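You operate a simulated robot arm through the tools that you are given. There is no shell and no other tool.

You run a simulated robot arm. Do the job below in one go: nothing can be reset, and whatever is moved stays where it is left.

Task
Slide the slotted box into the jig and seat both dividers.
Fine: the yellow divider into slot one, the other into slot two.
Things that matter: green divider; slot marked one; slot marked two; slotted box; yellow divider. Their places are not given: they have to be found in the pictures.

Only the result counts: the job must be done as asked and must still hold three seconds after the hand-in. Knocking over, shifting, dropping, spilling or breaking anything else fails it.

Robot
A 6-joint arm with a two-finger parallel gripper, fixed in place. Base frame: the origin is on the floor under the middle of its stand, x ahead of it, y to its left, z up; the work surface is at about z = 89.2. Readings come in cm, rad, newtons and seconds.
With the tool pointing down near the work surface it reaches from about 24 to 66 cm from the base axis. Its first joint turns from -1.152 to 1.152 rad. Payload 2.9 kg.
The TCP is the grasp point between the finger pads, 3 cm short of the fingertips. In the tool frame z runs along the fingers and y along their closing line. Largest opening 11 cm; finger width 2, thickness 1; the body of the gripper, 4.8 by 11.2 cm, starts 5.5 cm behind the TCP.
Orientation is that of the tool frame in the base frame, as [roll, pitch, yaw] about the fixed x, y, z axes, in that order (R = Rz(yaw) Ry(pitch) Rx(roll)). With the fingers straight down and closing along the base's y, the tool's x points along the base's -x, its y along +y and its z along -z.

Tools
- The arm moves only by the tool drive_tool. Its argument "series" is a list of rows, each a list of 7 numbers: the shift along the tool's x, y, z in units of 300 mm (1.0 is 300 mm), then the turn, a rotation vector about the tool's x, y, z in units of 60 degrees (1.0 is 60 degrees), then the finger opening in cm, from 0 to 11. In form: [[dx, dy, dz, wx, wy, wz, claw], ...]. A call has 1 to 20 rows; each row is the pose to reach, as a shift and turn from the pose commanded when the call began, along the tool's axes at that moment. A call with a number of a shift or a turn outside -1 to 1 is refused whole. Each row takes 0.2 s and may step no farther than 5 cm and 0.15 rad from the row before; otherwise, or with a gripper value out of range, the whole call is refused. Where a pose cannot be reached the arm comes as near as it can. A force on the tool above 40 N (or 10 N above the force at the start of the call, whichever is more), or a blocked arm, ends the call early, and 0.2 s more pass. Each finger travels about 10.8 cm/s and halts on what it meets, pressing with about 38 N; the grip force reading is that of the motor and also rises with nothing between the fingers. The clock runs only during rows and for 0.2 s after the last one: add rows that repeat a pose to give the fingers time. The reply holds the time, the measured pose of the TCP, the force on the tool along the base axes, the opening and the grip force, in the units named above and with some noise, with the torque about the TCP (base axes, N m) and any sound that the robot's microphone picked up, and new pictures: "show" is both (left out), scene, wrist or none.
- Cameras (640 x 400 px; columns grow to the right, rows downward): "scene" is fixed at [6.45, 41.77, 140.27]; the picture's right is [-0.88, -0.48, 0.00], its down [-0.18, 0.34, -0.92] and it looks along [0.44, -0.81, -0.38] (base axes); focal length 288 px, centre (320, 200). "wrist" rides on the gripper at [7.2, 1.7, -10.3] in the tool frame; the picture's right is [-0.23, 0.97, 0.00], its down [-0.76, -0.18, -0.62] and it looks along [-0.61, -0.14, 0.78] (tool axes); focal length 222 px, centre (320, 200).
- locate(camera, pixels): for up to 12 pixels [column, row] of the newest picture of that camera ("zoom" is the newest enlarged one), the place [x, y, z] in the base frame of the surface seen there, good to about 0.2 cm. It takes no simulated time.
- zoom(camera, box): a new picture of the part [left, top, right, bottom] of that camera's present view, enlarged. It takes no simulated time.
- close_job(): hands the job in; it is judged then, once.

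Open the gripper and draw the arm clear of the work before you hand the job in, unless the task says otherwise.

The tools are called after "Emit:" as name(argument=value, ...) on one line, values as JSON. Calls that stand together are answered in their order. drive_tool: Moves the arm, as the interface text tells. Its arguments: {"type":"object","properties":{"series":{"type":"array","items":{"type":"array","items":{"type":"number"}}},"show":{"type":"string","enum":["both","scene","wrist","none"]}},"required":["series"]} The other tools are called the same way: locate (camera, pixels) gives the place of the surface under pixels of a picture; zoom (camera, box) takes an enlarged picture of a part of a camera's view; close_job () hands the job in.

At the start:

```text
time: 0.0
tcp_pos: [31.43, 4.65, 134.75]
orientation: [-3.139, 0.001, -3.141]
force: [-0.8, 0.5, 0.0]
ft_torque: [0.02, 0.01, -0.04]
width: 10.99
gripper_force: 0.0
```

scene: 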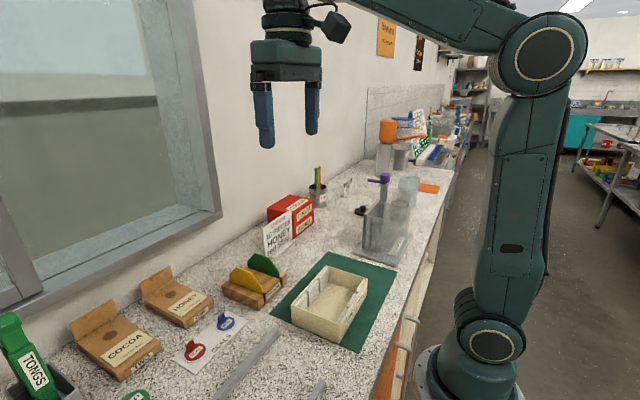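
wrist: 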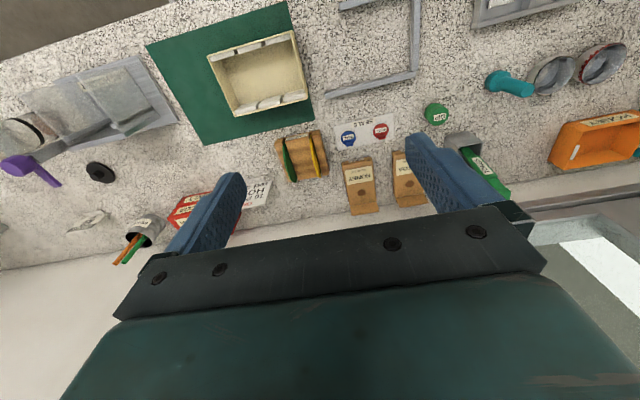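

The scene picture shows the cream slotted box at about (330,300) on a green mat, the two dividers in a wooden holder at (255,280), and grey jig rails at (250,370). I'll zoom in on both views to see details.

Emit:
zoom(camera="scene", box=[160, 230, 400, 400])

Emit:
zoom(camera="wrist", box=[140, 0, 480, 220])

```text
2.35 times, centred on (280, 315) of scene
```

zoom: 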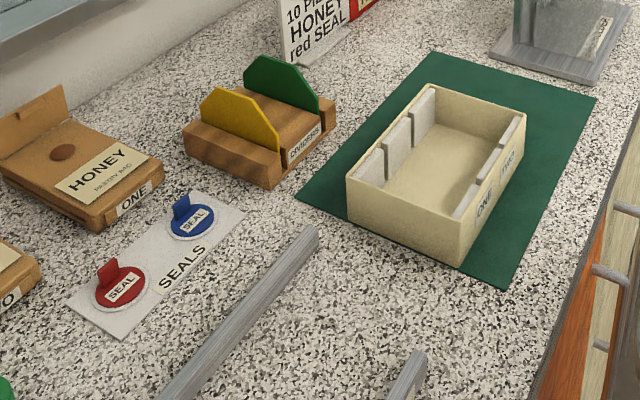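

```text
1.82 times, centred on (310, 110) of wrist
```

zoom: 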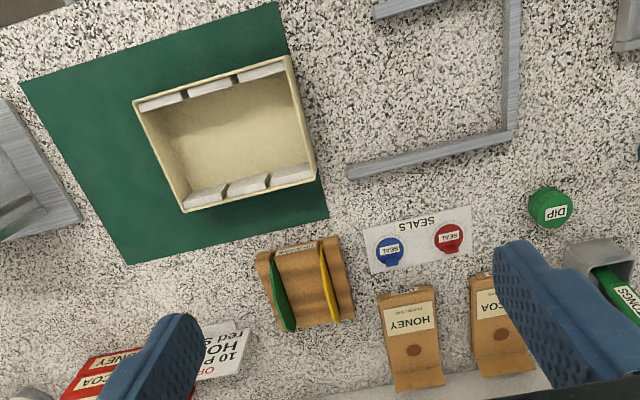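

I'll locate the box rim corners, jig rails, dividers and holder in the wrist picture and its zoom.

Emit:
locate(camera="zoom", pixels=[[135, 102], [290, 57], [315, 182], [184, 211], [350, 172], [505, 138], [517, 5], [375, 12], [280, 290], [328, 280], [120, 262], [328, 215]])

Emit:
locate(camera="wrist", pixels=[[340, 5], [415, 5], [418, 74], [328, 95], [475, 20], [540, 10], [250, 85], [260, 45], [297, 35]])

```text
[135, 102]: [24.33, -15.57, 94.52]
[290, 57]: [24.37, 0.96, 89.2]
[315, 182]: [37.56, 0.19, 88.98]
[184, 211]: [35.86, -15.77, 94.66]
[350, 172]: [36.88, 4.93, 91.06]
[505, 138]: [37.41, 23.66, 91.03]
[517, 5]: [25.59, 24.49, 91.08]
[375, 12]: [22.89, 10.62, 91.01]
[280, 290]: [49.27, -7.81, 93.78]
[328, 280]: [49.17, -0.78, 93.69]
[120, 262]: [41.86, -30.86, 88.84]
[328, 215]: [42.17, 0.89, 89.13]
```

```text
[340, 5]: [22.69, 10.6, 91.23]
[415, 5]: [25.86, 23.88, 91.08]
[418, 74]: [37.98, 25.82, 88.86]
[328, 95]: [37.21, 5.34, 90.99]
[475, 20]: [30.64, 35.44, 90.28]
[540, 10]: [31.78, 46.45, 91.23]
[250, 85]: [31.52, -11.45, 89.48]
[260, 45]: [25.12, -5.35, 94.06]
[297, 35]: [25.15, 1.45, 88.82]
```

The box rim is at z≈94.5 spanning roughly x 24–36, y −16–0, and the U-shaped jig rails lie at x≈23 and 37, y 5–25 with the open end towards the box. I'll tilt the camera to look straight down at a closer range for better measurement.

Emit:
drive_tool(series=[[-0.05, 0, 0.1, 0, 0.12, 0, 11], [-0.1, 0, 0.2, 0, 0.24, 0, 11], [-0.15, 0, 0.3, 0, 0.36, 0, 11], [-0.2, 0, 0.4, 0, 0.48, 0, 11], [-0.2, 0, 0.4, 0, 0.48, 0, 11]], show="both")

```text
time: 1.0
tcp_pos: [37.34, 4.81, 123.55]
orientation: [-3.138, -0.449, 3.133]
force: [2.5, 4.6, -16.9]
ft_torque: [-0.77, -0.01, -0.13]
width: 10.99
gripper_force: 0.0
out of reach, approached as far as the arm can: row 4
stopped in row 4: the force on the tool passed its limit at 56 N (the readings are from after the stop); the commanded pose is now the measured one
```

scene: 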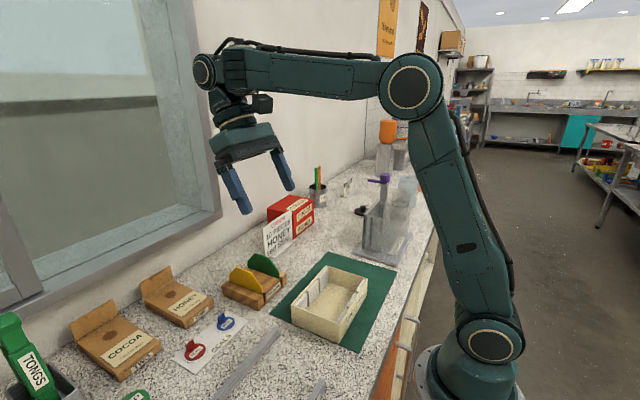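
wrist: 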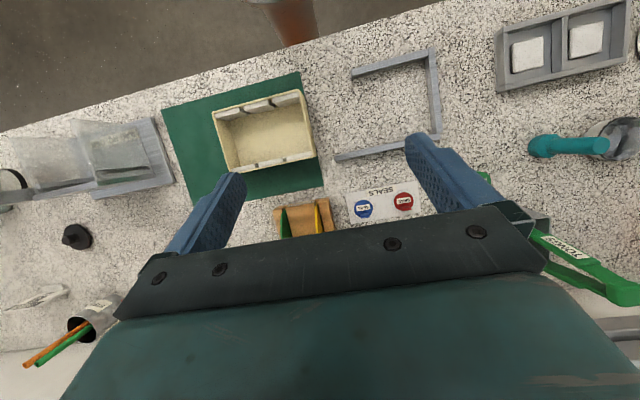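

The arm met a reach limit/resistance near the wall (56 N) and stopped; nothing appears displaced. The wrist view now shows the box (265,130) and the jig (395,105) almost from above, so I'll zoom for detail before backing away.

Emit:
zoom(camera="wrist", box=[190, 70, 350, 190])

Emit:
zoom(camera="wrist", box=[310, 40, 470, 160])

```text
3.33 times, centred on (270, 130) of wrist
```

zoom: 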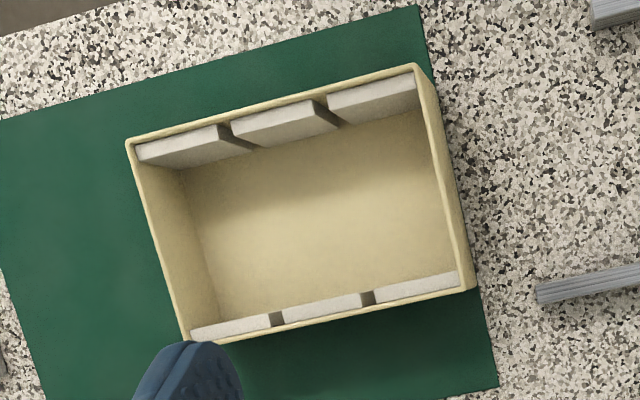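

```text
3.33 times, centred on (390, 100) of wrist
```

zoom: 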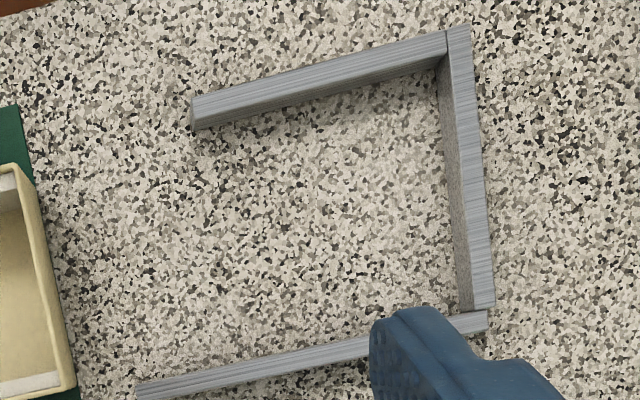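

I'll read the jig rail edges from this zoom.

Emit:
locate(camera="zoom", pixels=[[196, 102], [196, 118], [320, 68], [320, 82], [444, 35], [444, 50], [457, 32], [470, 298], [489, 298], [450, 180], [140, 388], [340, 352]])

Emit:
zoom(camera="wrist", box=[190, 70, 350, 190])

```text
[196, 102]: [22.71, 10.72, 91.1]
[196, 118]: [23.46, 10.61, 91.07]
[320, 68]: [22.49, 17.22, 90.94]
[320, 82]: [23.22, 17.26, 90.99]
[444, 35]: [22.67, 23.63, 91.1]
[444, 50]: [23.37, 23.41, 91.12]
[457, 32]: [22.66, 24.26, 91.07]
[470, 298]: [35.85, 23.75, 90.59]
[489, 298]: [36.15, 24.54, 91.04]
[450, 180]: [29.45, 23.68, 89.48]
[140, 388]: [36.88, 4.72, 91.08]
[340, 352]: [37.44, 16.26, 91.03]
```

```text
3.33 times, centred on (270, 130) of wrist
```

zoom: 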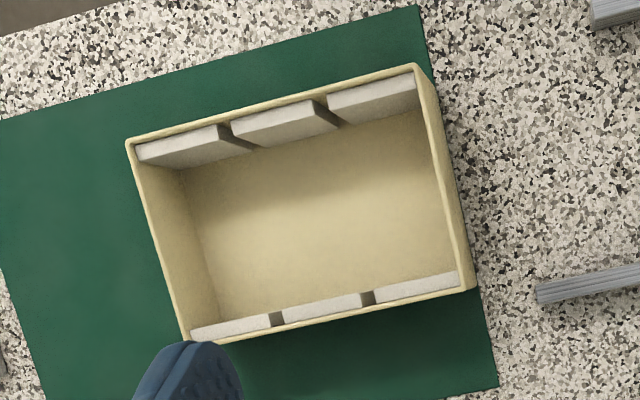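

Emit:
locate(camera="zoom", pixels=[[129, 142], [412, 68], [470, 288], [187, 338], [428, 69], [225, 133], [328, 104], [277, 318], [367, 297], [330, 200], [250, 220], [468, 220]])

Emit:
zoom(camera="scene", box=[270, 240, 390, 360])

```text
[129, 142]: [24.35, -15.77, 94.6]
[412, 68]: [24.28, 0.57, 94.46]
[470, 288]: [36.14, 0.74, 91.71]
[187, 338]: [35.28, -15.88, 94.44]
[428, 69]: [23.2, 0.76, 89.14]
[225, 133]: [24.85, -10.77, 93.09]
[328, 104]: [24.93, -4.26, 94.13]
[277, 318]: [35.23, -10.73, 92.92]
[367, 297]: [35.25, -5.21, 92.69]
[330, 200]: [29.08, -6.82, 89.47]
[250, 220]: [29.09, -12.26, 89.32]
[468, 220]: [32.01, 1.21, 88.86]
```

```text
3.33 times, centred on (330, 300) of scene
```

zoom: 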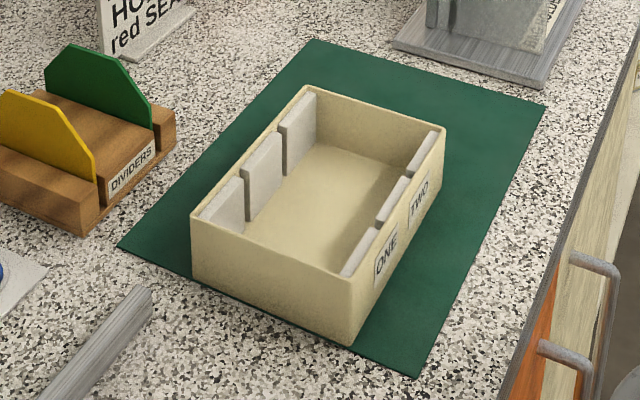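

Box rim spans about x 24.2–36.2, y −16–0.7 with slots at y≈−4.9 (ONE) and −10.7 (TWO). I'll move back from the wall and closer down to measure the box and the jig's inner edges more precisely.

Emit:
drive_tool(series=[[0.035, 0, 0.09, 0, 0, 0, 11], [0.07, 0, 0.2, 0, 0, 0, 11], [0.103, 0, 0.346, 0, 0, 0, 11], [0.103, 0, 0.346, 0, 0, 0, 11]], show="both")

```text
time: 2.0
tcp_pos: [29.91, 4.69, 115.73]
orientation: [-3.137, -0.452, 3.136]
force: [0.1, 0.3, -0.9]
ft_torque: [0.02, -0.02, 0.0]
width: 10.99
gripper_force: 0.0
```

scene: 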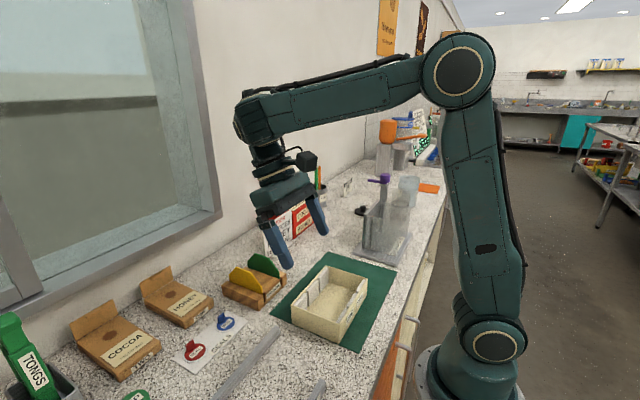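
wrist: 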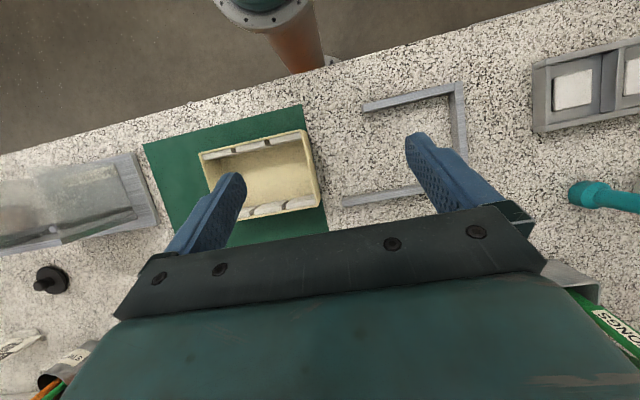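

The box now sits at (260,170) and the jig at (410,145) in the wrist view. I'll zoom on the jig and read its inner edges.

Emit:
zoom(camera="wrist", box=[330, 75, 480, 215])

```text
2.86 times, centred on (405, 145) of wrist
```

zoom: 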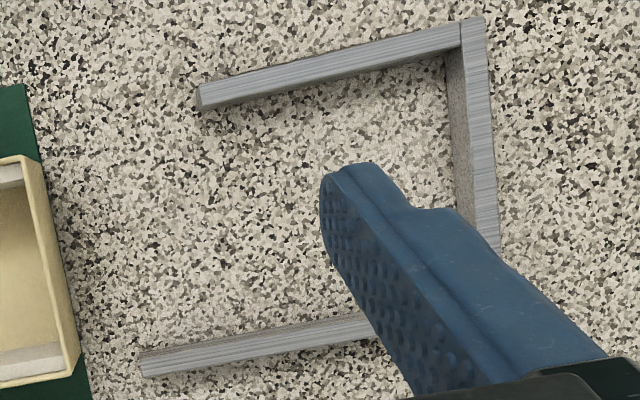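

Emit:
locate(camera="zoom", pixels=[[260, 75], [260, 84], [260, 93], [260, 97], [220, 352], [220, 345], [220, 338], [220, 358], [144, 372], [463, 60], [466, 110], [448, 110]])

Emit:
zoom(camera="wrist", box=[190, 120, 335, 225])

```text
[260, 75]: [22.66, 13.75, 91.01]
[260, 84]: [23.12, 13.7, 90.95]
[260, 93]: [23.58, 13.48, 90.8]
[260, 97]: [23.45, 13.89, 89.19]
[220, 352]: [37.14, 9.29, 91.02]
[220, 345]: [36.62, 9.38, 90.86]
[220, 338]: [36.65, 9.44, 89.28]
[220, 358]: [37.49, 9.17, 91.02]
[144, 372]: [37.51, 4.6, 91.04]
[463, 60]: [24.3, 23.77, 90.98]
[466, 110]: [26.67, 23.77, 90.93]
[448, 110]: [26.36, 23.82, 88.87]
```

```text
3.81 times, centred on (262, 172) of wrist
```

zoom: 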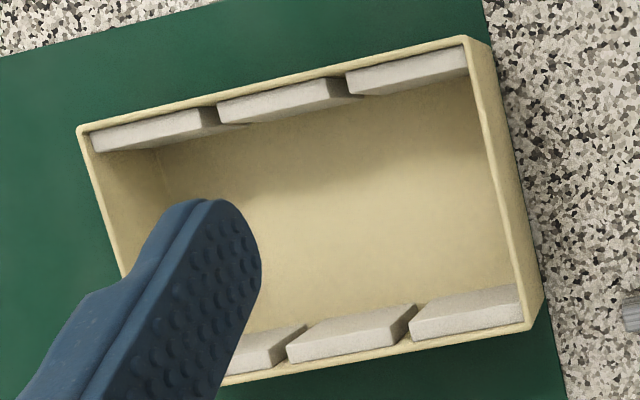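

Emit:
locate(camera="zoom", pixels=[[270, 82], [270, 86], [270, 94], [470, 343], [470, 339], [525, 325], [465, 42], [80, 130], [500, 150], [510, 150], [110, 225], [400, 352]])

Emit:
locate(camera="wrist", pixels=[[241, 152], [272, 146], [270, 203], [296, 198], [262, 180], [215, 170]])

```text
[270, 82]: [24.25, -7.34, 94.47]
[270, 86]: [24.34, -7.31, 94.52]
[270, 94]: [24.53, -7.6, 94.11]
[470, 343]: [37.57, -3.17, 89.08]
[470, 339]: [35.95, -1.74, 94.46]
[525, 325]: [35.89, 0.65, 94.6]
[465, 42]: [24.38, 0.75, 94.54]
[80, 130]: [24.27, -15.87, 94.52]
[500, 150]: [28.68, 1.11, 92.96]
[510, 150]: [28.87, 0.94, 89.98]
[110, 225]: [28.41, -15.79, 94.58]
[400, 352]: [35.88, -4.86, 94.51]
```

```text
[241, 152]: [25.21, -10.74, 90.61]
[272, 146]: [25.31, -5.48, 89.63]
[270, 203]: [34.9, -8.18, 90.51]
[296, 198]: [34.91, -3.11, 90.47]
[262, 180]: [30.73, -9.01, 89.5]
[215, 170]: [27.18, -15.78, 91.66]
```

The jig's inner faces are at x≈23.5 and 36.6 with the end stop at y≈23.8; the box is about 12 × 17 cm centred at (30.1, −7.5), so a straight +y slide of about 22.8 cm seats it. I'll straighten the tool and go above the middle of the box's −y end wall (y≈−15.85).

Emit:
drive_tool(series=[[-0.027, -0.114, 0.053, 0, -0.072, 0, 11], [-0.054, -0.228, 0.106, 0, -0.144, 0, 11], [-0.081, -0.342, 0.159, 0, -0.216, 0, 9], [-0.108, -0.456, 0.212, 0, -0.288, 0, 7], [-0.135, -0.57, 0.265, 0, -0.36, 0, 5], [-0.162, -0.684, 0.318, 0, -0.432, 0, 4], [-0.162, -0.684, 0.318, 0, -0.432, 0, 4]], show="both")

```text
time: 3.6
tcp_pos: [29.85, -15.76, 105.17]
orientation: [-3.14, 0.002, 3.136]
force: [-0.1, -0.8, -0.5]
ft_torque: [-0.02, 0.01, 0.01]
width: 4.0
gripper_force: 0.1
out of reach, approached as far as the arm can: row 1, 2
```

scene: 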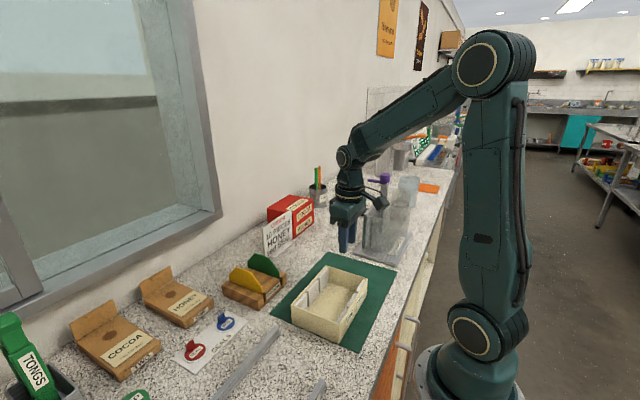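
wrist: 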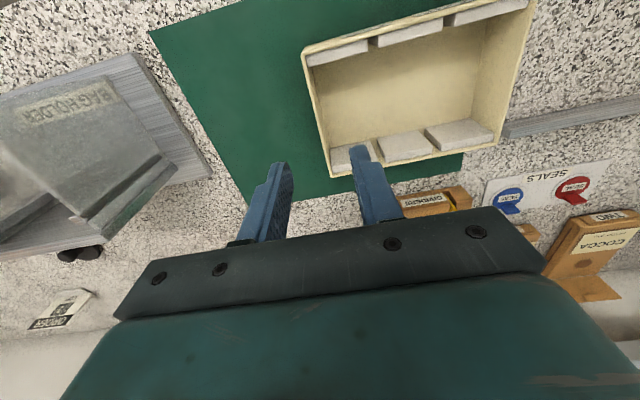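

The gripper is above the −y wall (left wall at about (315,115) in the wrist view). I'll check the wall's exact position before lowering.

Emit:
zoom(camera="wrist", box=[290, 20, 400, 200])

Emit:
locate(camera="wrist", pixels=[[304, 60], [312, 110], [315, 110], [320, 150], [326, 172], [303, 54], [380, 120], [440, 10]])

```text
2.22 times, centred on (345, 110) of wrist
```

zoom: 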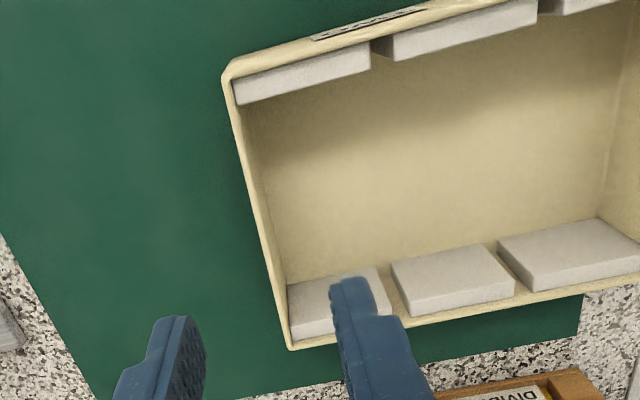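

```text
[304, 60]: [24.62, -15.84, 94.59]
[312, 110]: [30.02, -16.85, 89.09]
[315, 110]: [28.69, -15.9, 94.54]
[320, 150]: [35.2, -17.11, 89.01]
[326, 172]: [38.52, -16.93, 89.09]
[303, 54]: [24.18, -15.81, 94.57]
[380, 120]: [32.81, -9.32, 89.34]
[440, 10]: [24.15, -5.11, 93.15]
```

The −y wall's middle is at about (30.1, −15.87). I'll lower with the fingers astride the wall, 4 cm open.

Emit:
drive_tool(series=[[-0.0083, -0.0037, 0.1, 0, 0, -0.005, 4], [-0.0083, -0.0037, 0.2, 0, 0, -0.005, 4], [-0.0083, -0.0037, 0.3, 0, 0, -0.005, 4], [-0.0083, -0.0037, 0.36, 0, 0, -0.005, 4], [-0.0083, -0.0037, 0.395, 0, 0, -0.005, 4], [-0.0083, -0.0037, 0.395, 0, 0, -0.005, 4]], show="both")

```text
time: 5.0
tcp_pos: [30.3, -15.8, 93.12]
orientation: [-3.14, 0.0, 3.14]
force: [0.5, 0.7, -0.3]
ft_torque: [0.03, -0.02, 0.02]
width: 4.02
gripper_force: 0.1
```

scene: 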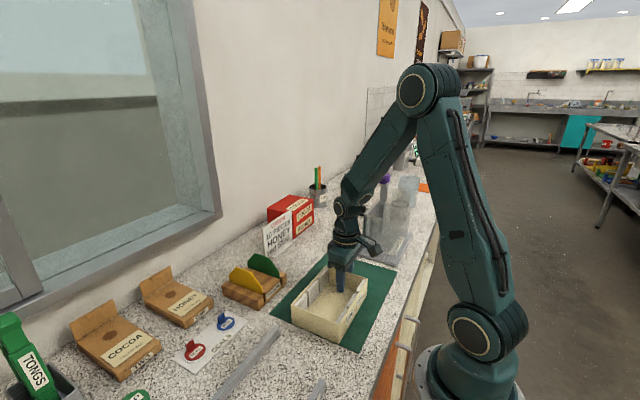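
wrist: 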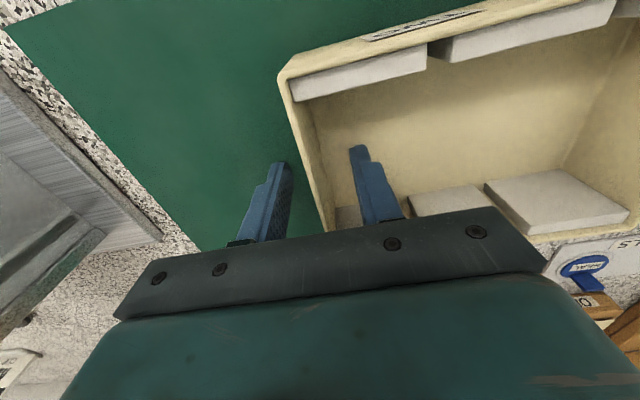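

The fingers straddle the wall. Closing on it now while holding the pose.

Emit:
drive_tool(series=[[0, 0, 0, 0, 0, 0, 2], [0, 0, 0, 0, 0, 0, 1], [0, 0, 0, 0, 0, 0, 0], [0, 0, 0, 0, 0, 0, 0]], show="both")

```text
time: 6.0
tcp_pos: [30.41, -15.72, 93.08]
orientation: [-3.139, 0.0, -3.141]
force: [0.2, -1.4, 0.6]
ft_torque: [0.18, 0.05, 0.05]
width: 0.24
gripper_force: 37.9
```

scene: 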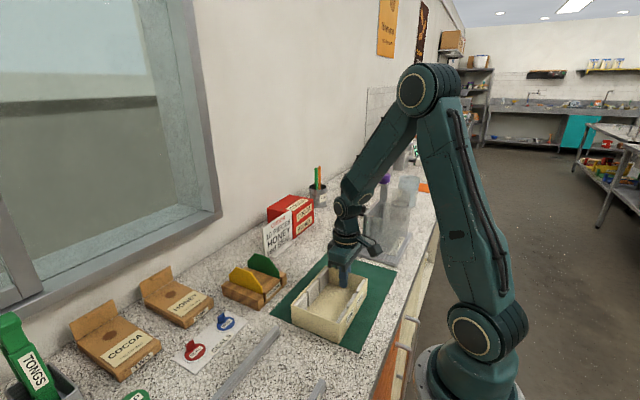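
wrist: 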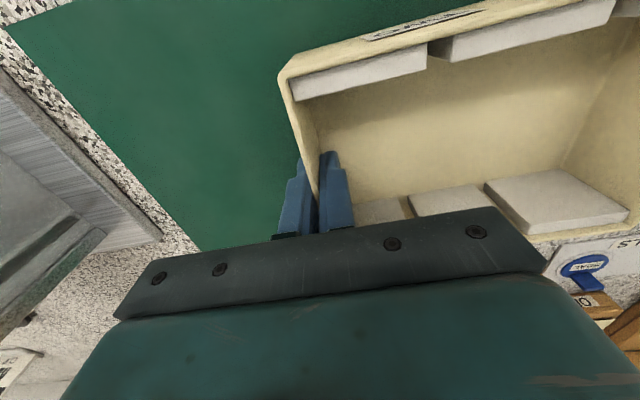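

The wall is clamped (0.24 cm, 37.9 N). I'll slide the box 4 cm towards +y as a test and watch the force.

Emit:
drive_tool(series=[[0, 0.02, 0, 0, 0, 0, 0], [0, 0.05, 0, 0, 0, 0, 0], [0, 0.09, 0, 0, 0, 0, 0], [0, 0.12, 0, 0, 0, 0, 0], [0, 0.133, 0, 0, 0, 0, 0], [0, 0.133, 0, 0, 0, 0, 0]], show="both")

```text
time: 7.4
tcp_pos: [30.17, -11.82, 93.11]
orientation: [-3.141, 0.0, 3.141]
force: [0.3, -3.1, 2.8]
ft_torque: [0.23, 0.02, 0.04]
width: 0.26
gripper_force: 38.1
```

scene: 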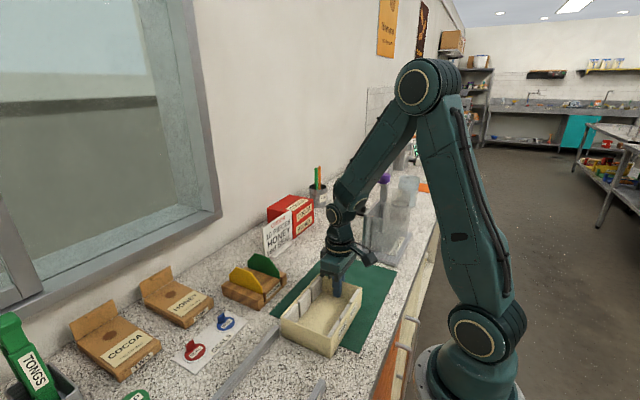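
wrist: 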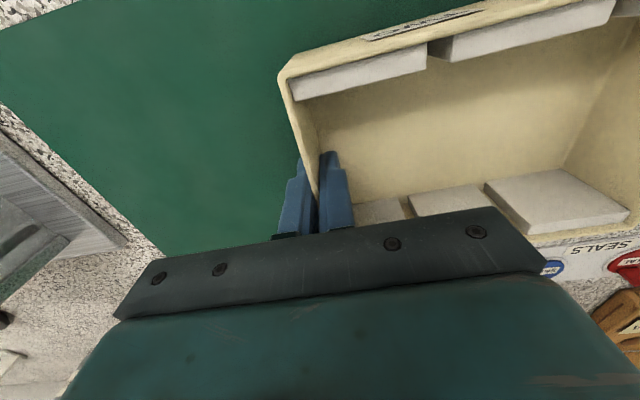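

The box slid with the gripper at only 3 N. I'll check its alignment with the rails in the scene view before it enters the jig.

Emit:
zoom(camera="scene", box=[200, 260, 400, 400])

```text
2.86 times, centred on (300, 330) of scene
```

zoom: 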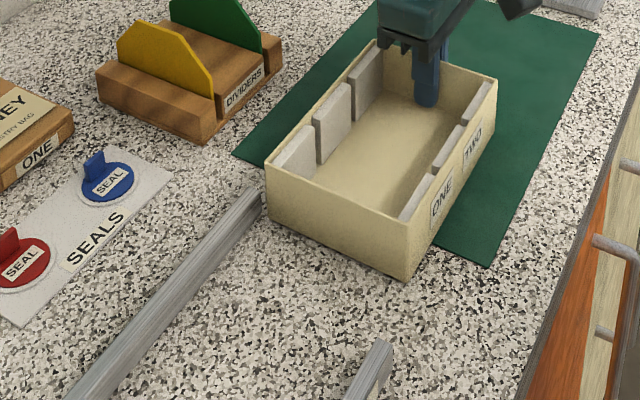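

Emit:
locate(camera="zoom", pixels=[[266, 168], [410, 249], [408, 278], [268, 212], [497, 84], [375, 44], [245, 195], [258, 215], [352, 392], [384, 345], [376, 345], [392, 348]])

```text
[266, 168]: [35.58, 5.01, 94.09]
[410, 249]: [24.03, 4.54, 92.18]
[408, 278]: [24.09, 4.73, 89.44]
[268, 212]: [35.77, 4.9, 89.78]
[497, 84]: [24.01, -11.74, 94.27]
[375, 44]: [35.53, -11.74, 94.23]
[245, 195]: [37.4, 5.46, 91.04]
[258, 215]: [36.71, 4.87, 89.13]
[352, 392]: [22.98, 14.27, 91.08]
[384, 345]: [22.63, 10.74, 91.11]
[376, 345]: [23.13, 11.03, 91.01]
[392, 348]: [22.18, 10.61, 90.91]
```

Box spans x≈24.0–35.9 versus the jig opening 23.5–36.6, so it is well centred. I'll slide 17.3 cm more in +y (shifting +0.1 cm in x), stopping short of the end stop.

Emit:
drive_tool(series=[[-0.001, 0.03, 0, 0, 0, 0, 0], [-0.003, 0.09, 0, 0, 0, 0, 0], [-0.003, 0.15, 0, 0, 0, 0, 0], [-0.003, 0.21, 0, 0, 0, 0, 0], [-0.003, 0.27, 0, 0, 0, 0, 0], [-0.003, 0.33, 0, 0, 0, 0, 0], [-0.003, 0.39, 0, 0, 0, 0, 0], [-0.003, 0.45, 0, 0, 0, 0, 0], [-0.003, 0.51, 0, 0, 0, 0, 0], [-0.003, 0.555, 0, 0, 0, 0, 0], [-0.003, 0.577, 0, 0, 0, 0, 0], [-0.003, 0.577, 0, 0, 0, 0, 0]], show="both")

```text
time: 8.2
tcp_pos: [30.45, -7.46, 93.08]
orientation: [-3.134, 0.003, 3.138]
force: [-4.3, -1.2, 8.1]
ft_torque: [0.64, -0.18, 0.46]
width: 0.27
gripper_force: 38.3
stopped in row 4: the force on the tool passed its limit at 42 N (the readings are from after the stop); the commanded pose is now the measured one
```

scene: 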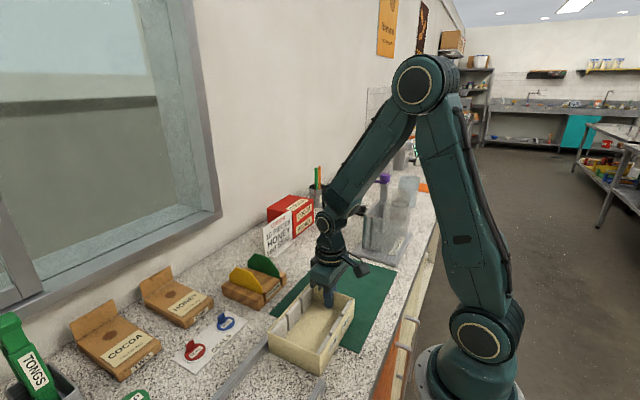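
wrist: 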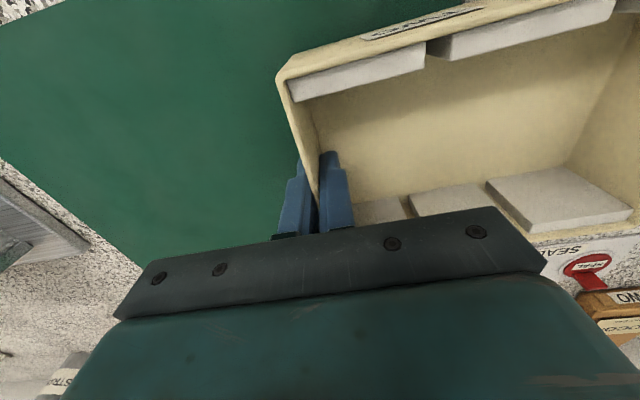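

The slide stopped at 42 N with the box front at about y≈9.3. I'll zoom to see what it met.

Emit:
zoom(camera="scene", box=[220, 290, 380, 400])

```text
3.64 times, centred on (300, 345) of scene
```

zoom: 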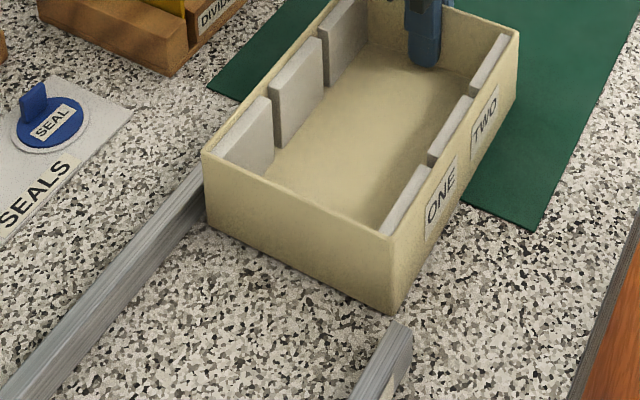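

Emit:
locate(camera="zoom", pixels=[[392, 240], [388, 311], [204, 156], [207, 228], [517, 35], [405, 325], [385, 330], [395, 322], [187, 190], [205, 200], [195, 235], [300, 275]])

```text
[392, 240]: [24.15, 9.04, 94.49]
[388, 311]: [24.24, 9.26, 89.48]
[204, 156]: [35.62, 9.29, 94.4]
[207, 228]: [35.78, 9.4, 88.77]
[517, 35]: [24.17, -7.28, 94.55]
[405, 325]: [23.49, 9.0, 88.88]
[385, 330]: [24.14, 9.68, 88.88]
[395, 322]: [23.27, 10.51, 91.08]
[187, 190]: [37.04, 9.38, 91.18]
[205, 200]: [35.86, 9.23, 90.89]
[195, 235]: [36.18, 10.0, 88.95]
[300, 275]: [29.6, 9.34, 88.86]
```

There is no visible contact: the box is 1.2 cm short of the near rail and clear of both sides; its centre has just left the mat's edge, which probably jolted the grip. I'll continue slowly in small steps.

Emit:
drive_tool(series=[[0, 0.005, 0, 0, 0, 0, 0], [0, 0.012, 0, 0, 0, 0, 0], [0, 0.02, 0, 0, 0, 0, 0], [0, 0.03, 0, 0, 0, 0, 0], [0, 0.03, 0, 0, 0, 0, 0]], show="both")

```text
time: 9.4
tcp_pos: [30.52, -6.57, 93.08]
orientation: [-3.134, 0.006, 3.139]
force: [-1.0, -3.7, 11.6]
ft_torque: [0.66, -0.16, 0.27]
width: 0.27
gripper_force: 38.0
```

scene: 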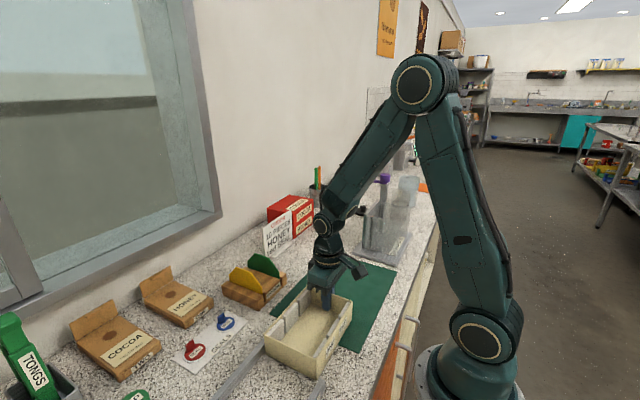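
wrist: 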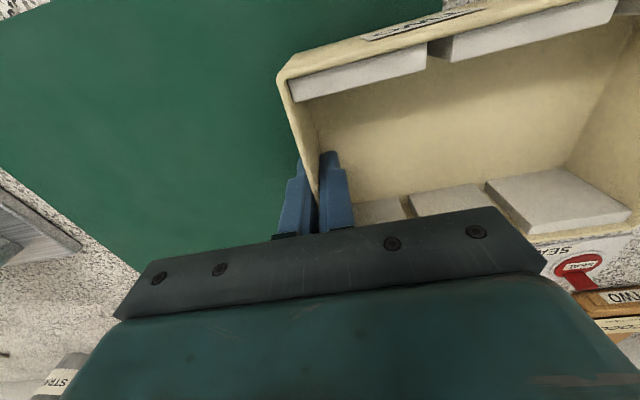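

Sliding continues at about 4 N; the vertical reading (11.6 N) suggests the hand presses down a bit, so I'll ease up 0.06 cm while sliding on into the jig.

Emit:
drive_tool(series=[[0, 0.0, -0.002, 0, 0, 0, 0], [0, 0.01, -0.002, 0, 0, 0, 0], [0, 0.03, -0.002, 0, 0, 0, 0], [0, 0.05, -0.002, 0, 0, 0, 0], [0, 0.07, -0.002, 0, 0, 0, 0], [0, 0.09, -0.002, 0, 0, 0, 0], [0, 0.1, -0.002, 0, 0, 0, 0], [0, 0.1, -0.002, 0, 0, 0, 0]], show="both")

```text
time: 10.9
tcp_pos: [30.63, -4.25, 93.21]
orientation: [-3.125, 0.004, 3.131]
force: [-3.6, -3.1, 10.3]
ft_torque: [0.44, 0.1, 0.17]
width: 0.27
gripper_force: 38.1
stopped in row 7: the force on the tool passed its limit at 43 N (the readings are from after the stop); the commanded pose is now the measured one
```

scene: 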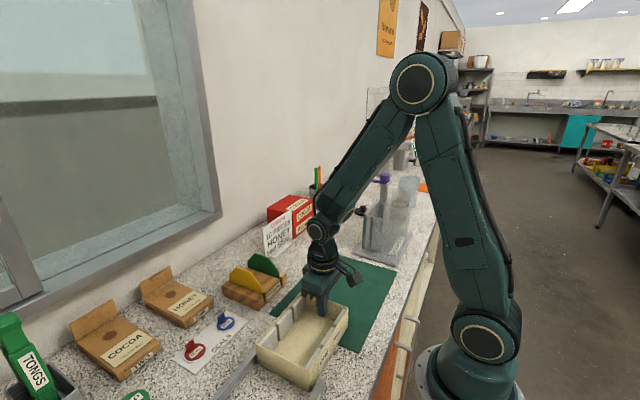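
wrist: 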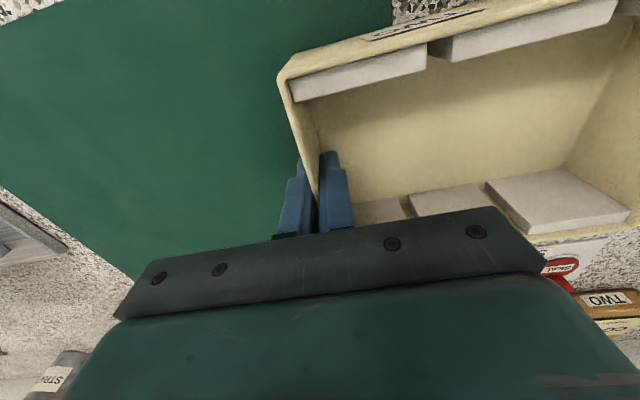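

The reading x has crept to 30.6 and it stopped again at 43 N; the box may be rubbing the far rail. Zooming to measure the gaps.

Emit:
zoom(camera="scene", box=[220, 290, 380, 400])

```text
3.64 times, centred on (300, 345) of scene
```

zoom: 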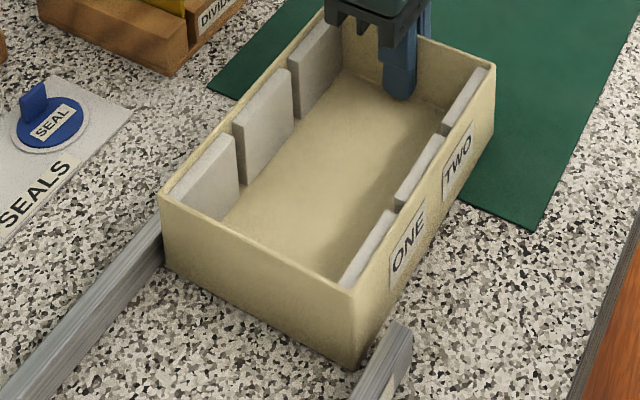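

Emit:
locate(camera="zoom", pixels=[[353, 287], [353, 366], [162, 194], [167, 266], [494, 70], [400, 324], [376, 345], [366, 360], [150, 240], [163, 250], [470, 160], [322, 12]])

```text
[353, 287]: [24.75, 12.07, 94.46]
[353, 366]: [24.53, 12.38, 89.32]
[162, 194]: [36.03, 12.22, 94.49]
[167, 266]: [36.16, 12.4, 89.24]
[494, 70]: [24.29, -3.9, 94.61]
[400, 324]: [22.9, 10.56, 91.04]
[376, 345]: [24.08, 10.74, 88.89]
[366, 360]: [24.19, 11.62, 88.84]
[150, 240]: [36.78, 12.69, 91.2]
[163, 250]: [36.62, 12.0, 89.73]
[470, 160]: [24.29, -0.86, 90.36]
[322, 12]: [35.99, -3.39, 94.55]
```

The box has drifted about +0.35 cm in x and yawed ~0.02 rad, so its far front corner is close to the far rail (36.2 vs 36.6). I'll shift it −0.35 cm in x and turn it back while still gripped.

Emit:
drive_tool(series=[[0.003, -0.003, -0.001, 0, 0, -0.006, 0], [0.006, -0.003, -0.001, 0, 0, -0.012, 0], [0.009, -0.003, -0.001, 0, 0, -0.018, 0], [0.012, -0.003, -0.001, 0, 0, -0.02, 0], [0.012, -0.003, -0.001, 0, 0, -0.02, 0]], show="both")

```text
time: 12.1
tcp_pos: [30.2, -4.34, 93.07]
orientation: [-3.126, 0.009, -3.131]
force: [9.3, 0.0, 9.5]
ft_torque: [0.49, 0.33, -0.5]
width: 0.27
gripper_force: 37.5
```

scene: 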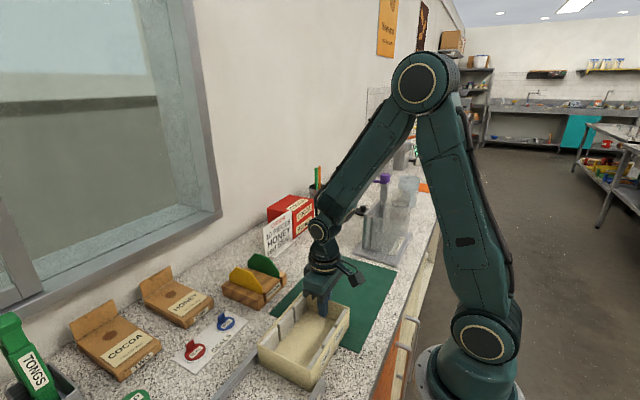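
wrist: 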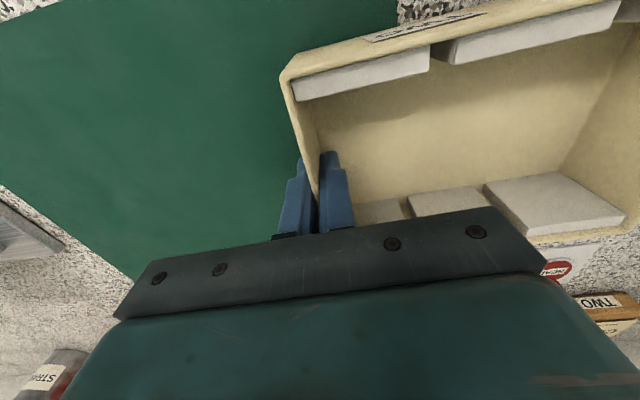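

The x force is now +9.3 N, so I'll measure the box against the rails again.

Emit:
zoom(camera="scene", box=[220, 290, 380, 400])

```text
3.64 times, centred on (300, 345) of scene
```

zoom: 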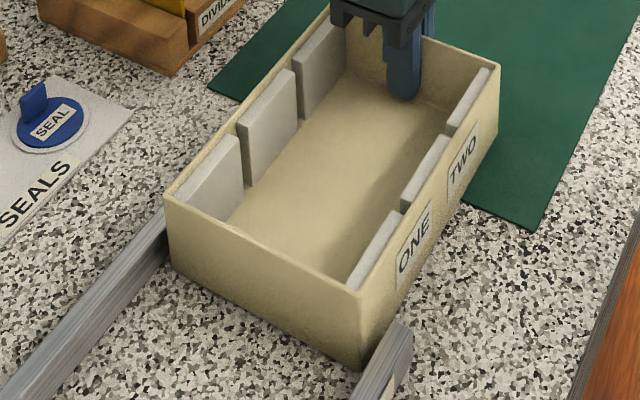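

Emit:
locate(camera="zoom", pixels=[[359, 287], [359, 366], [167, 194], [172, 266], [498, 66], [495, 110], [440, 225], [400, 285], [380, 310], [163, 240], [326, 15], [200, 160]])

```text
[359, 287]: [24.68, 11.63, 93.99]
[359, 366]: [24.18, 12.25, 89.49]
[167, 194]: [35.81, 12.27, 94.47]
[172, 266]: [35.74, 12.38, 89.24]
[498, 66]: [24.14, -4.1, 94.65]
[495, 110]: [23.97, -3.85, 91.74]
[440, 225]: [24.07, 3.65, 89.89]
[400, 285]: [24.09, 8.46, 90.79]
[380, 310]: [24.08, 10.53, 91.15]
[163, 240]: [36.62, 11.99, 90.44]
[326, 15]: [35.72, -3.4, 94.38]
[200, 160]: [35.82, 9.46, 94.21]
```

The box is now centred again (near side x≈24.1, gaps ≈0.55 cm) and square. To stop fighting the small tilt from the mat edge I'll loosen the fingers to 1.4 cm so they straddle the wall and can push it freely.

Emit:
drive_tool(series=[[0, 0, 0, 0, 0, 0, 1.4], [0, 0, 0, 0, 0, 0, 1.4], [0, 0, 0, 0, 0, 0, 1.4]], show="both")

```text
time: 12.9
tcp_pos: [30.23, -4.34, 93.23]
orientation: [-3.126, 0.005, -3.132]
force: [-0.8, -0.7, 0.4]
ft_torque: [-0.03, -0.01, 0.01]
width: 1.38
gripper_force: 0.0
```

scene: 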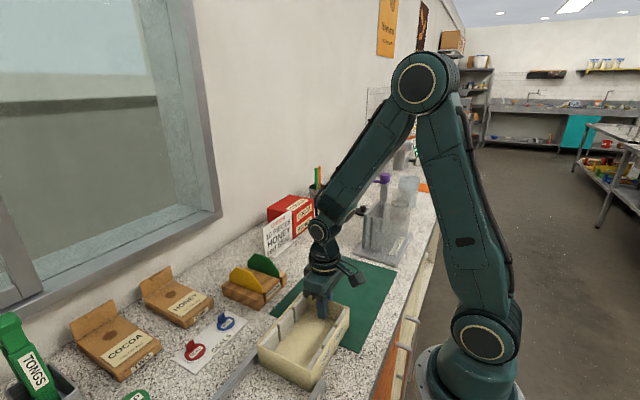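
wrist: 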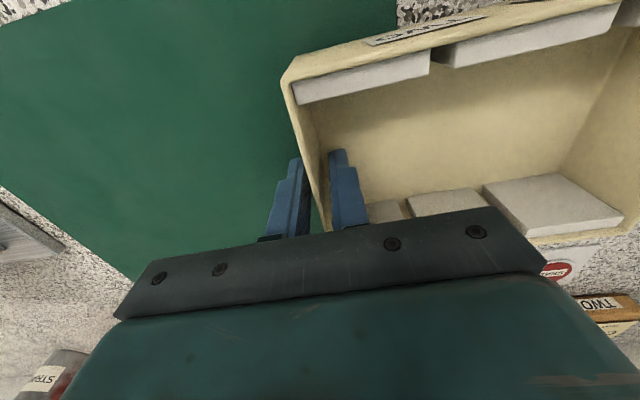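

Forces dropped to zero with the wall released. Now I'll push with the outer finger in +y about 7.5 cm, straightening the tool orientation and checking afterwards.

Emit:
drive_tool(series=[[0.005, 0.006, 0, -0.0149, 0.0048, 0.0092, 1.4], [0.0048, 0.015, 0, -0.0149, 0.0048, 0.0092, 1.4], [0.0046, 0.03, 0, -0.0149, 0.0048, 0.0092, 1.4], [0.0044, 0.055, 0, -0.0149, 0.0048, 0.0092, 1.4], [0.0042, 0.08, 0, -0.0149, 0.0048, 0.0092, 1.4], [0.0039, 0.105, 0, -0.0149, 0.0048, 0.0092, 1.4], [0.0037, 0.13, 0, -0.0149, 0.0048, 0.0092, 1.4], [0.0034, 0.155, 0, -0.0149, 0.0048, 0.0092, 1.4], [0.0032, 0.18, 0, -0.0149, 0.0048, 0.0092, 1.4], [0.003, 0.205, 0, -0.0149, 0.0048, 0.0092, 1.4], [0.003, 0.205, 0, -0.0149, 0.0048, 0.0092, 1.4]], show="both")

```text
time: 15.3
tcp_pos: [29.94, 1.83, 93.16]
orientation: [3.14, 0.001, -3.141]
force: [0.2, -0.3, 0.2]
ft_torque: [-0.01, 0.0, 0.02]
width: 1.44
gripper_force: 0.3
```

scene: 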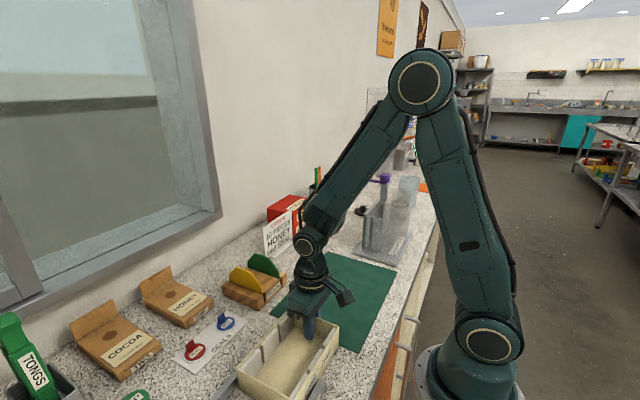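
wrist: 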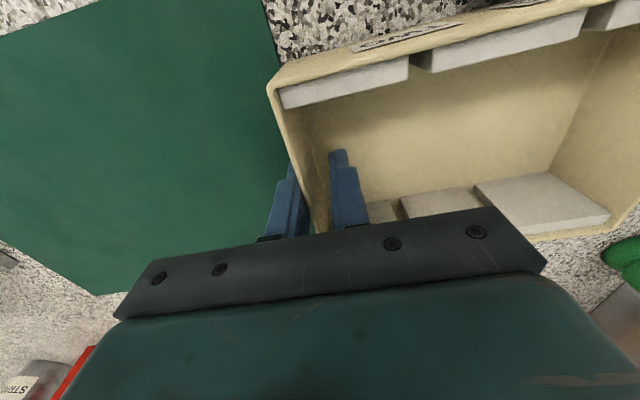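

The box moved freely to about y≈18 at its front. I'll check the alignment with a quick zoom before the last stretch.

Emit:
zoom(camera="scene", box=[220, 290, 380, 400])

```text
3.64 times, centred on (300, 345) of scene
```

zoom: 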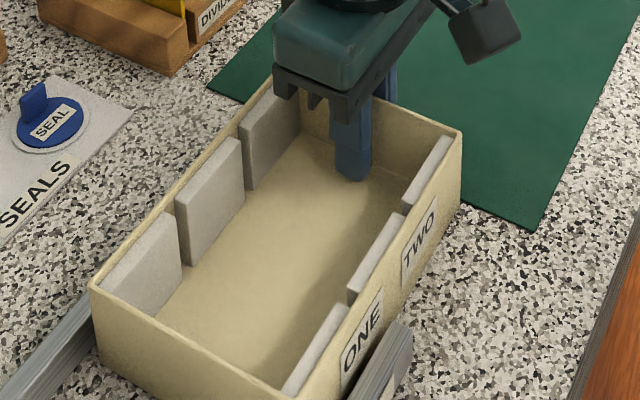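

Still aligned with a visible gap along the near rail. Pushing another 5.1 cm, then I'll approach the stop in fine steps.

Emit:
drive_tool(series=[[0, 0.02, 0, 0, 0, 0, 1.4], [0, 0.045, 0, 0, 0, 0, 1.4], [0, 0.07, 0, 0, 0, 0, 1.4], [0, 0.095, 0, 0, 0, 0, 1.4], [0, 0.12, 0, 0, 0, 0, 1.4], [0, 0.145, 0, 0, 0, 0, 1.4], [0, 0.16, 0, 0, 0, 0, 1.4], [0, 0.17, 0, 0, 0, 0, 1.4], [0, 0.17, 0, 0, 0, 0, 1.4]], show="both")

```text
time: 17.3
tcp_pos: [30.09, 6.86, 93.12]
orientation: [3.141, 0.0, -3.141]
force: [0.9, -0.8, 0.7]
ft_torque: [0.03, -0.01, 0.02]
width: 1.42
gripper_force: 0.0
```

scene: 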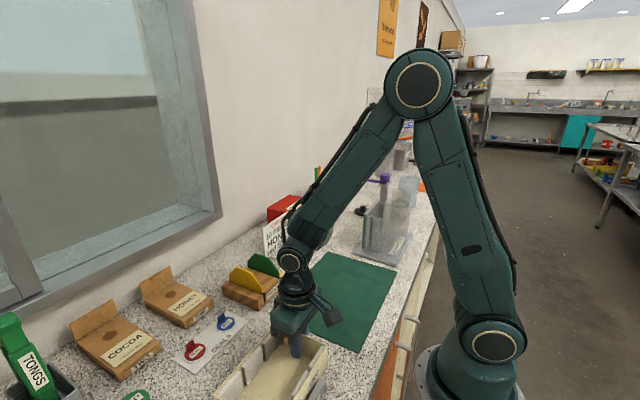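
wrist: 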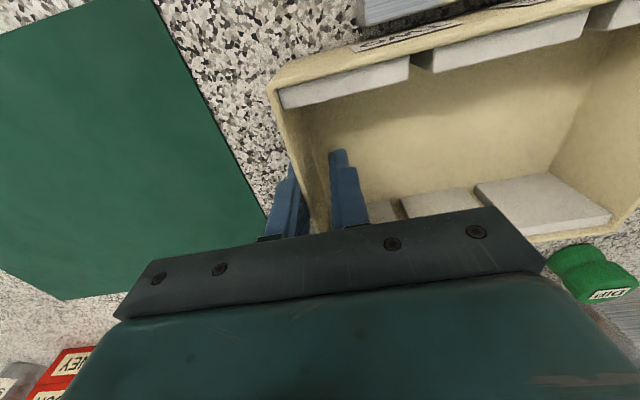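

The box is fully off the mat, roughly 0.7 cm from the stop. Fine 0.1 cm steps now, watching the y force.

Emit:
drive_tool(series=[[0, 0.0035, 0, 0, 0, 0, 1.4], [0, 0.007, 0, 0, 0, 0, 1.4], [0, 0.0105, 0, 0, 0, 0, 1.4], [0, 0.014, 0, 0, 0, 0, 1.4], [0, 0.0175, 0, 0, 0, 0, 1.4], [0, 0.0175, 0, 0, 0, 0, 1.4]], show="wrist")

```text
time: 18.7
tcp_pos: [29.98, 7.38, 93.05]
orientation: [3.141, 0.0, -3.139]
force: [-0.1, -0.2, 0.5]
ft_torque: [0.01, 0.01, 0.0]
width: 1.44
gripper_force: 0.3
```

wrist: 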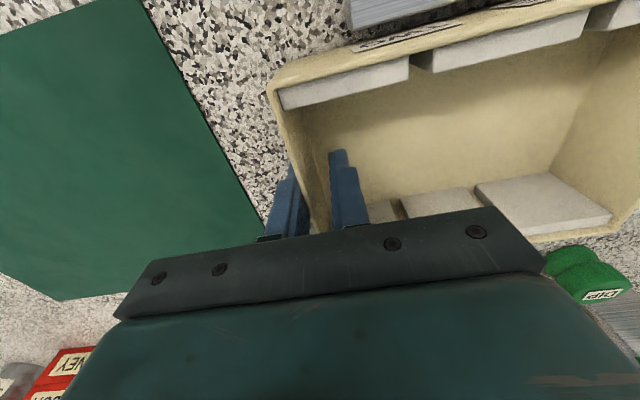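

No contact yet (force ≈ 0). Continuing with 0.08 cm steps.

Emit:
drive_tool(series=[[0, 0.0027, 0, 0, 0, 0, 1.4], [0, 0.0053, 0, 0, 0, 0, 1.4], [0, 0.008, 0, 0, 0, 0, 1.4], [0, 0.0107, 0, 0, 0, 0, 1.4], [0, 0.0107, 0, 0, 0, 0, 1.4]], show="wrist")

```text
time: 19.9
tcp_pos: [30.02, 7.76, 92.95]
orientation: [3.141, 0.0, -3.141]
force: [-1.2, -9.3, -1.2]
ft_torque: [-0.2, 0.11, 0.01]
width: 1.88
gripper_force: 5.3
```

wrist: 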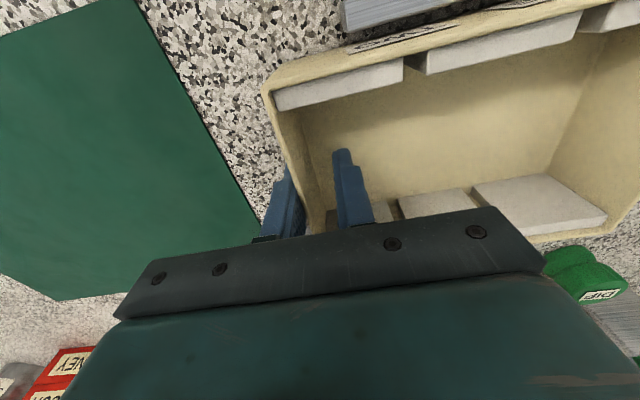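

The y force rose to −9.3 N and the fingers were forced open slightly: the box is against the end stop. I'll open the fingers and lift straight up to inspect.

Emit:
drive_tool(series=[[0, 0.0107, 0, 0, 0, 0, 4], [0, 0.0107, 0, 0, 0, 0, 4], [0, 0.0107, -0.1, 0, 0, 0, 4], [0, 0.0107, -0.23, 0, 0, 0, 4], [0, 0.0107, -0.38, 0, 0, 0, 4], [0, 0.0107, -0.53, 0, 0, 0, 4], [0, 0.0107, -0.68, 0, 0, 0, 4], [0, 0.0107, -0.68, 0, 0, 0, 4]], show="both")

```text
time: 21.7
tcp_pos: [30.0, 8.01, 113.44]
orientation: [3.141, 0.0, -3.14]
force: [0.1, -0.6, -0.8]
ft_torque: [0.0, 0.04, 0.01]
width: 4.05
gripper_force: 0.1
```

scene: 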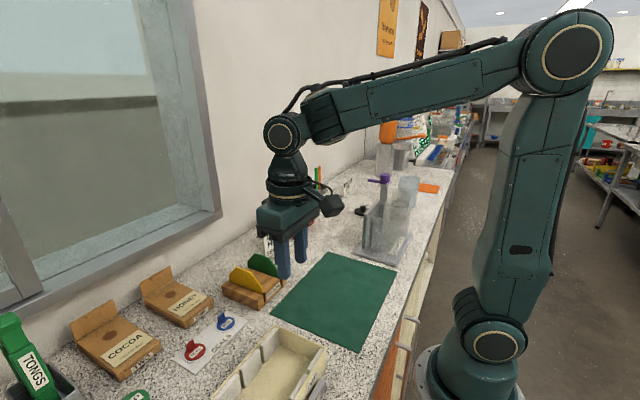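
wrist: 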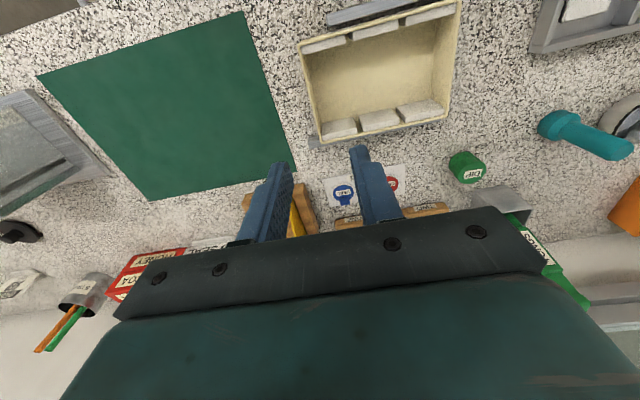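

The box lies in the jig at (380,75) in the wrist view. Zooming to confirm the seating and measure the slots.

Emit:
zoom(camera="wrist", box=[285, 0, 475, 160])

```text
2.50 times, centred on (380, 80) of wrist
```

zoom: 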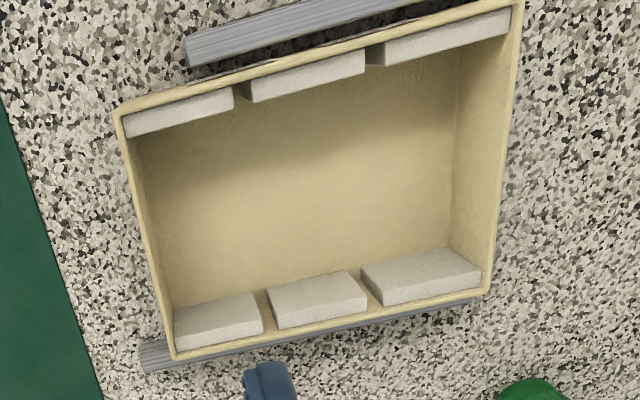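

Emit:
locate(camera="zoom", pixels=[[233, 93], [248, 92], [240, 97], [366, 58], [384, 50], [375, 58], [261, 302], [268, 300], [363, 278], [360, 275], [119, 110], [520, 5]])

Emit:
locate(camera="wrist", pixels=[[430, 114], [337, 142], [365, 128], [390, 128], [363, 126], [393, 117], [300, 50], [380, 90]])

```text
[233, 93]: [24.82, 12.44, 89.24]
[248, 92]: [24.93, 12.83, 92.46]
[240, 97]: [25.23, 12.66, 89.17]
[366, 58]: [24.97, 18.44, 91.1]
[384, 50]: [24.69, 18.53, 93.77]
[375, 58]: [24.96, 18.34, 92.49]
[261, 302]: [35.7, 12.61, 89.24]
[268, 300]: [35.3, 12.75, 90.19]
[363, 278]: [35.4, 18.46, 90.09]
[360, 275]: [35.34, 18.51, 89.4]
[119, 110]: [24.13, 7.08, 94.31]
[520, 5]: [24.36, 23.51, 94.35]
```

```text
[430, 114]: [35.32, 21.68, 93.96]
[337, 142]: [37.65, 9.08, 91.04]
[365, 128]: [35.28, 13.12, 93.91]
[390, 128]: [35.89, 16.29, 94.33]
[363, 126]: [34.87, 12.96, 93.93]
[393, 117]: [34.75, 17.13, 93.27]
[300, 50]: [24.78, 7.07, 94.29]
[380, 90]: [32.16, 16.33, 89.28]
```

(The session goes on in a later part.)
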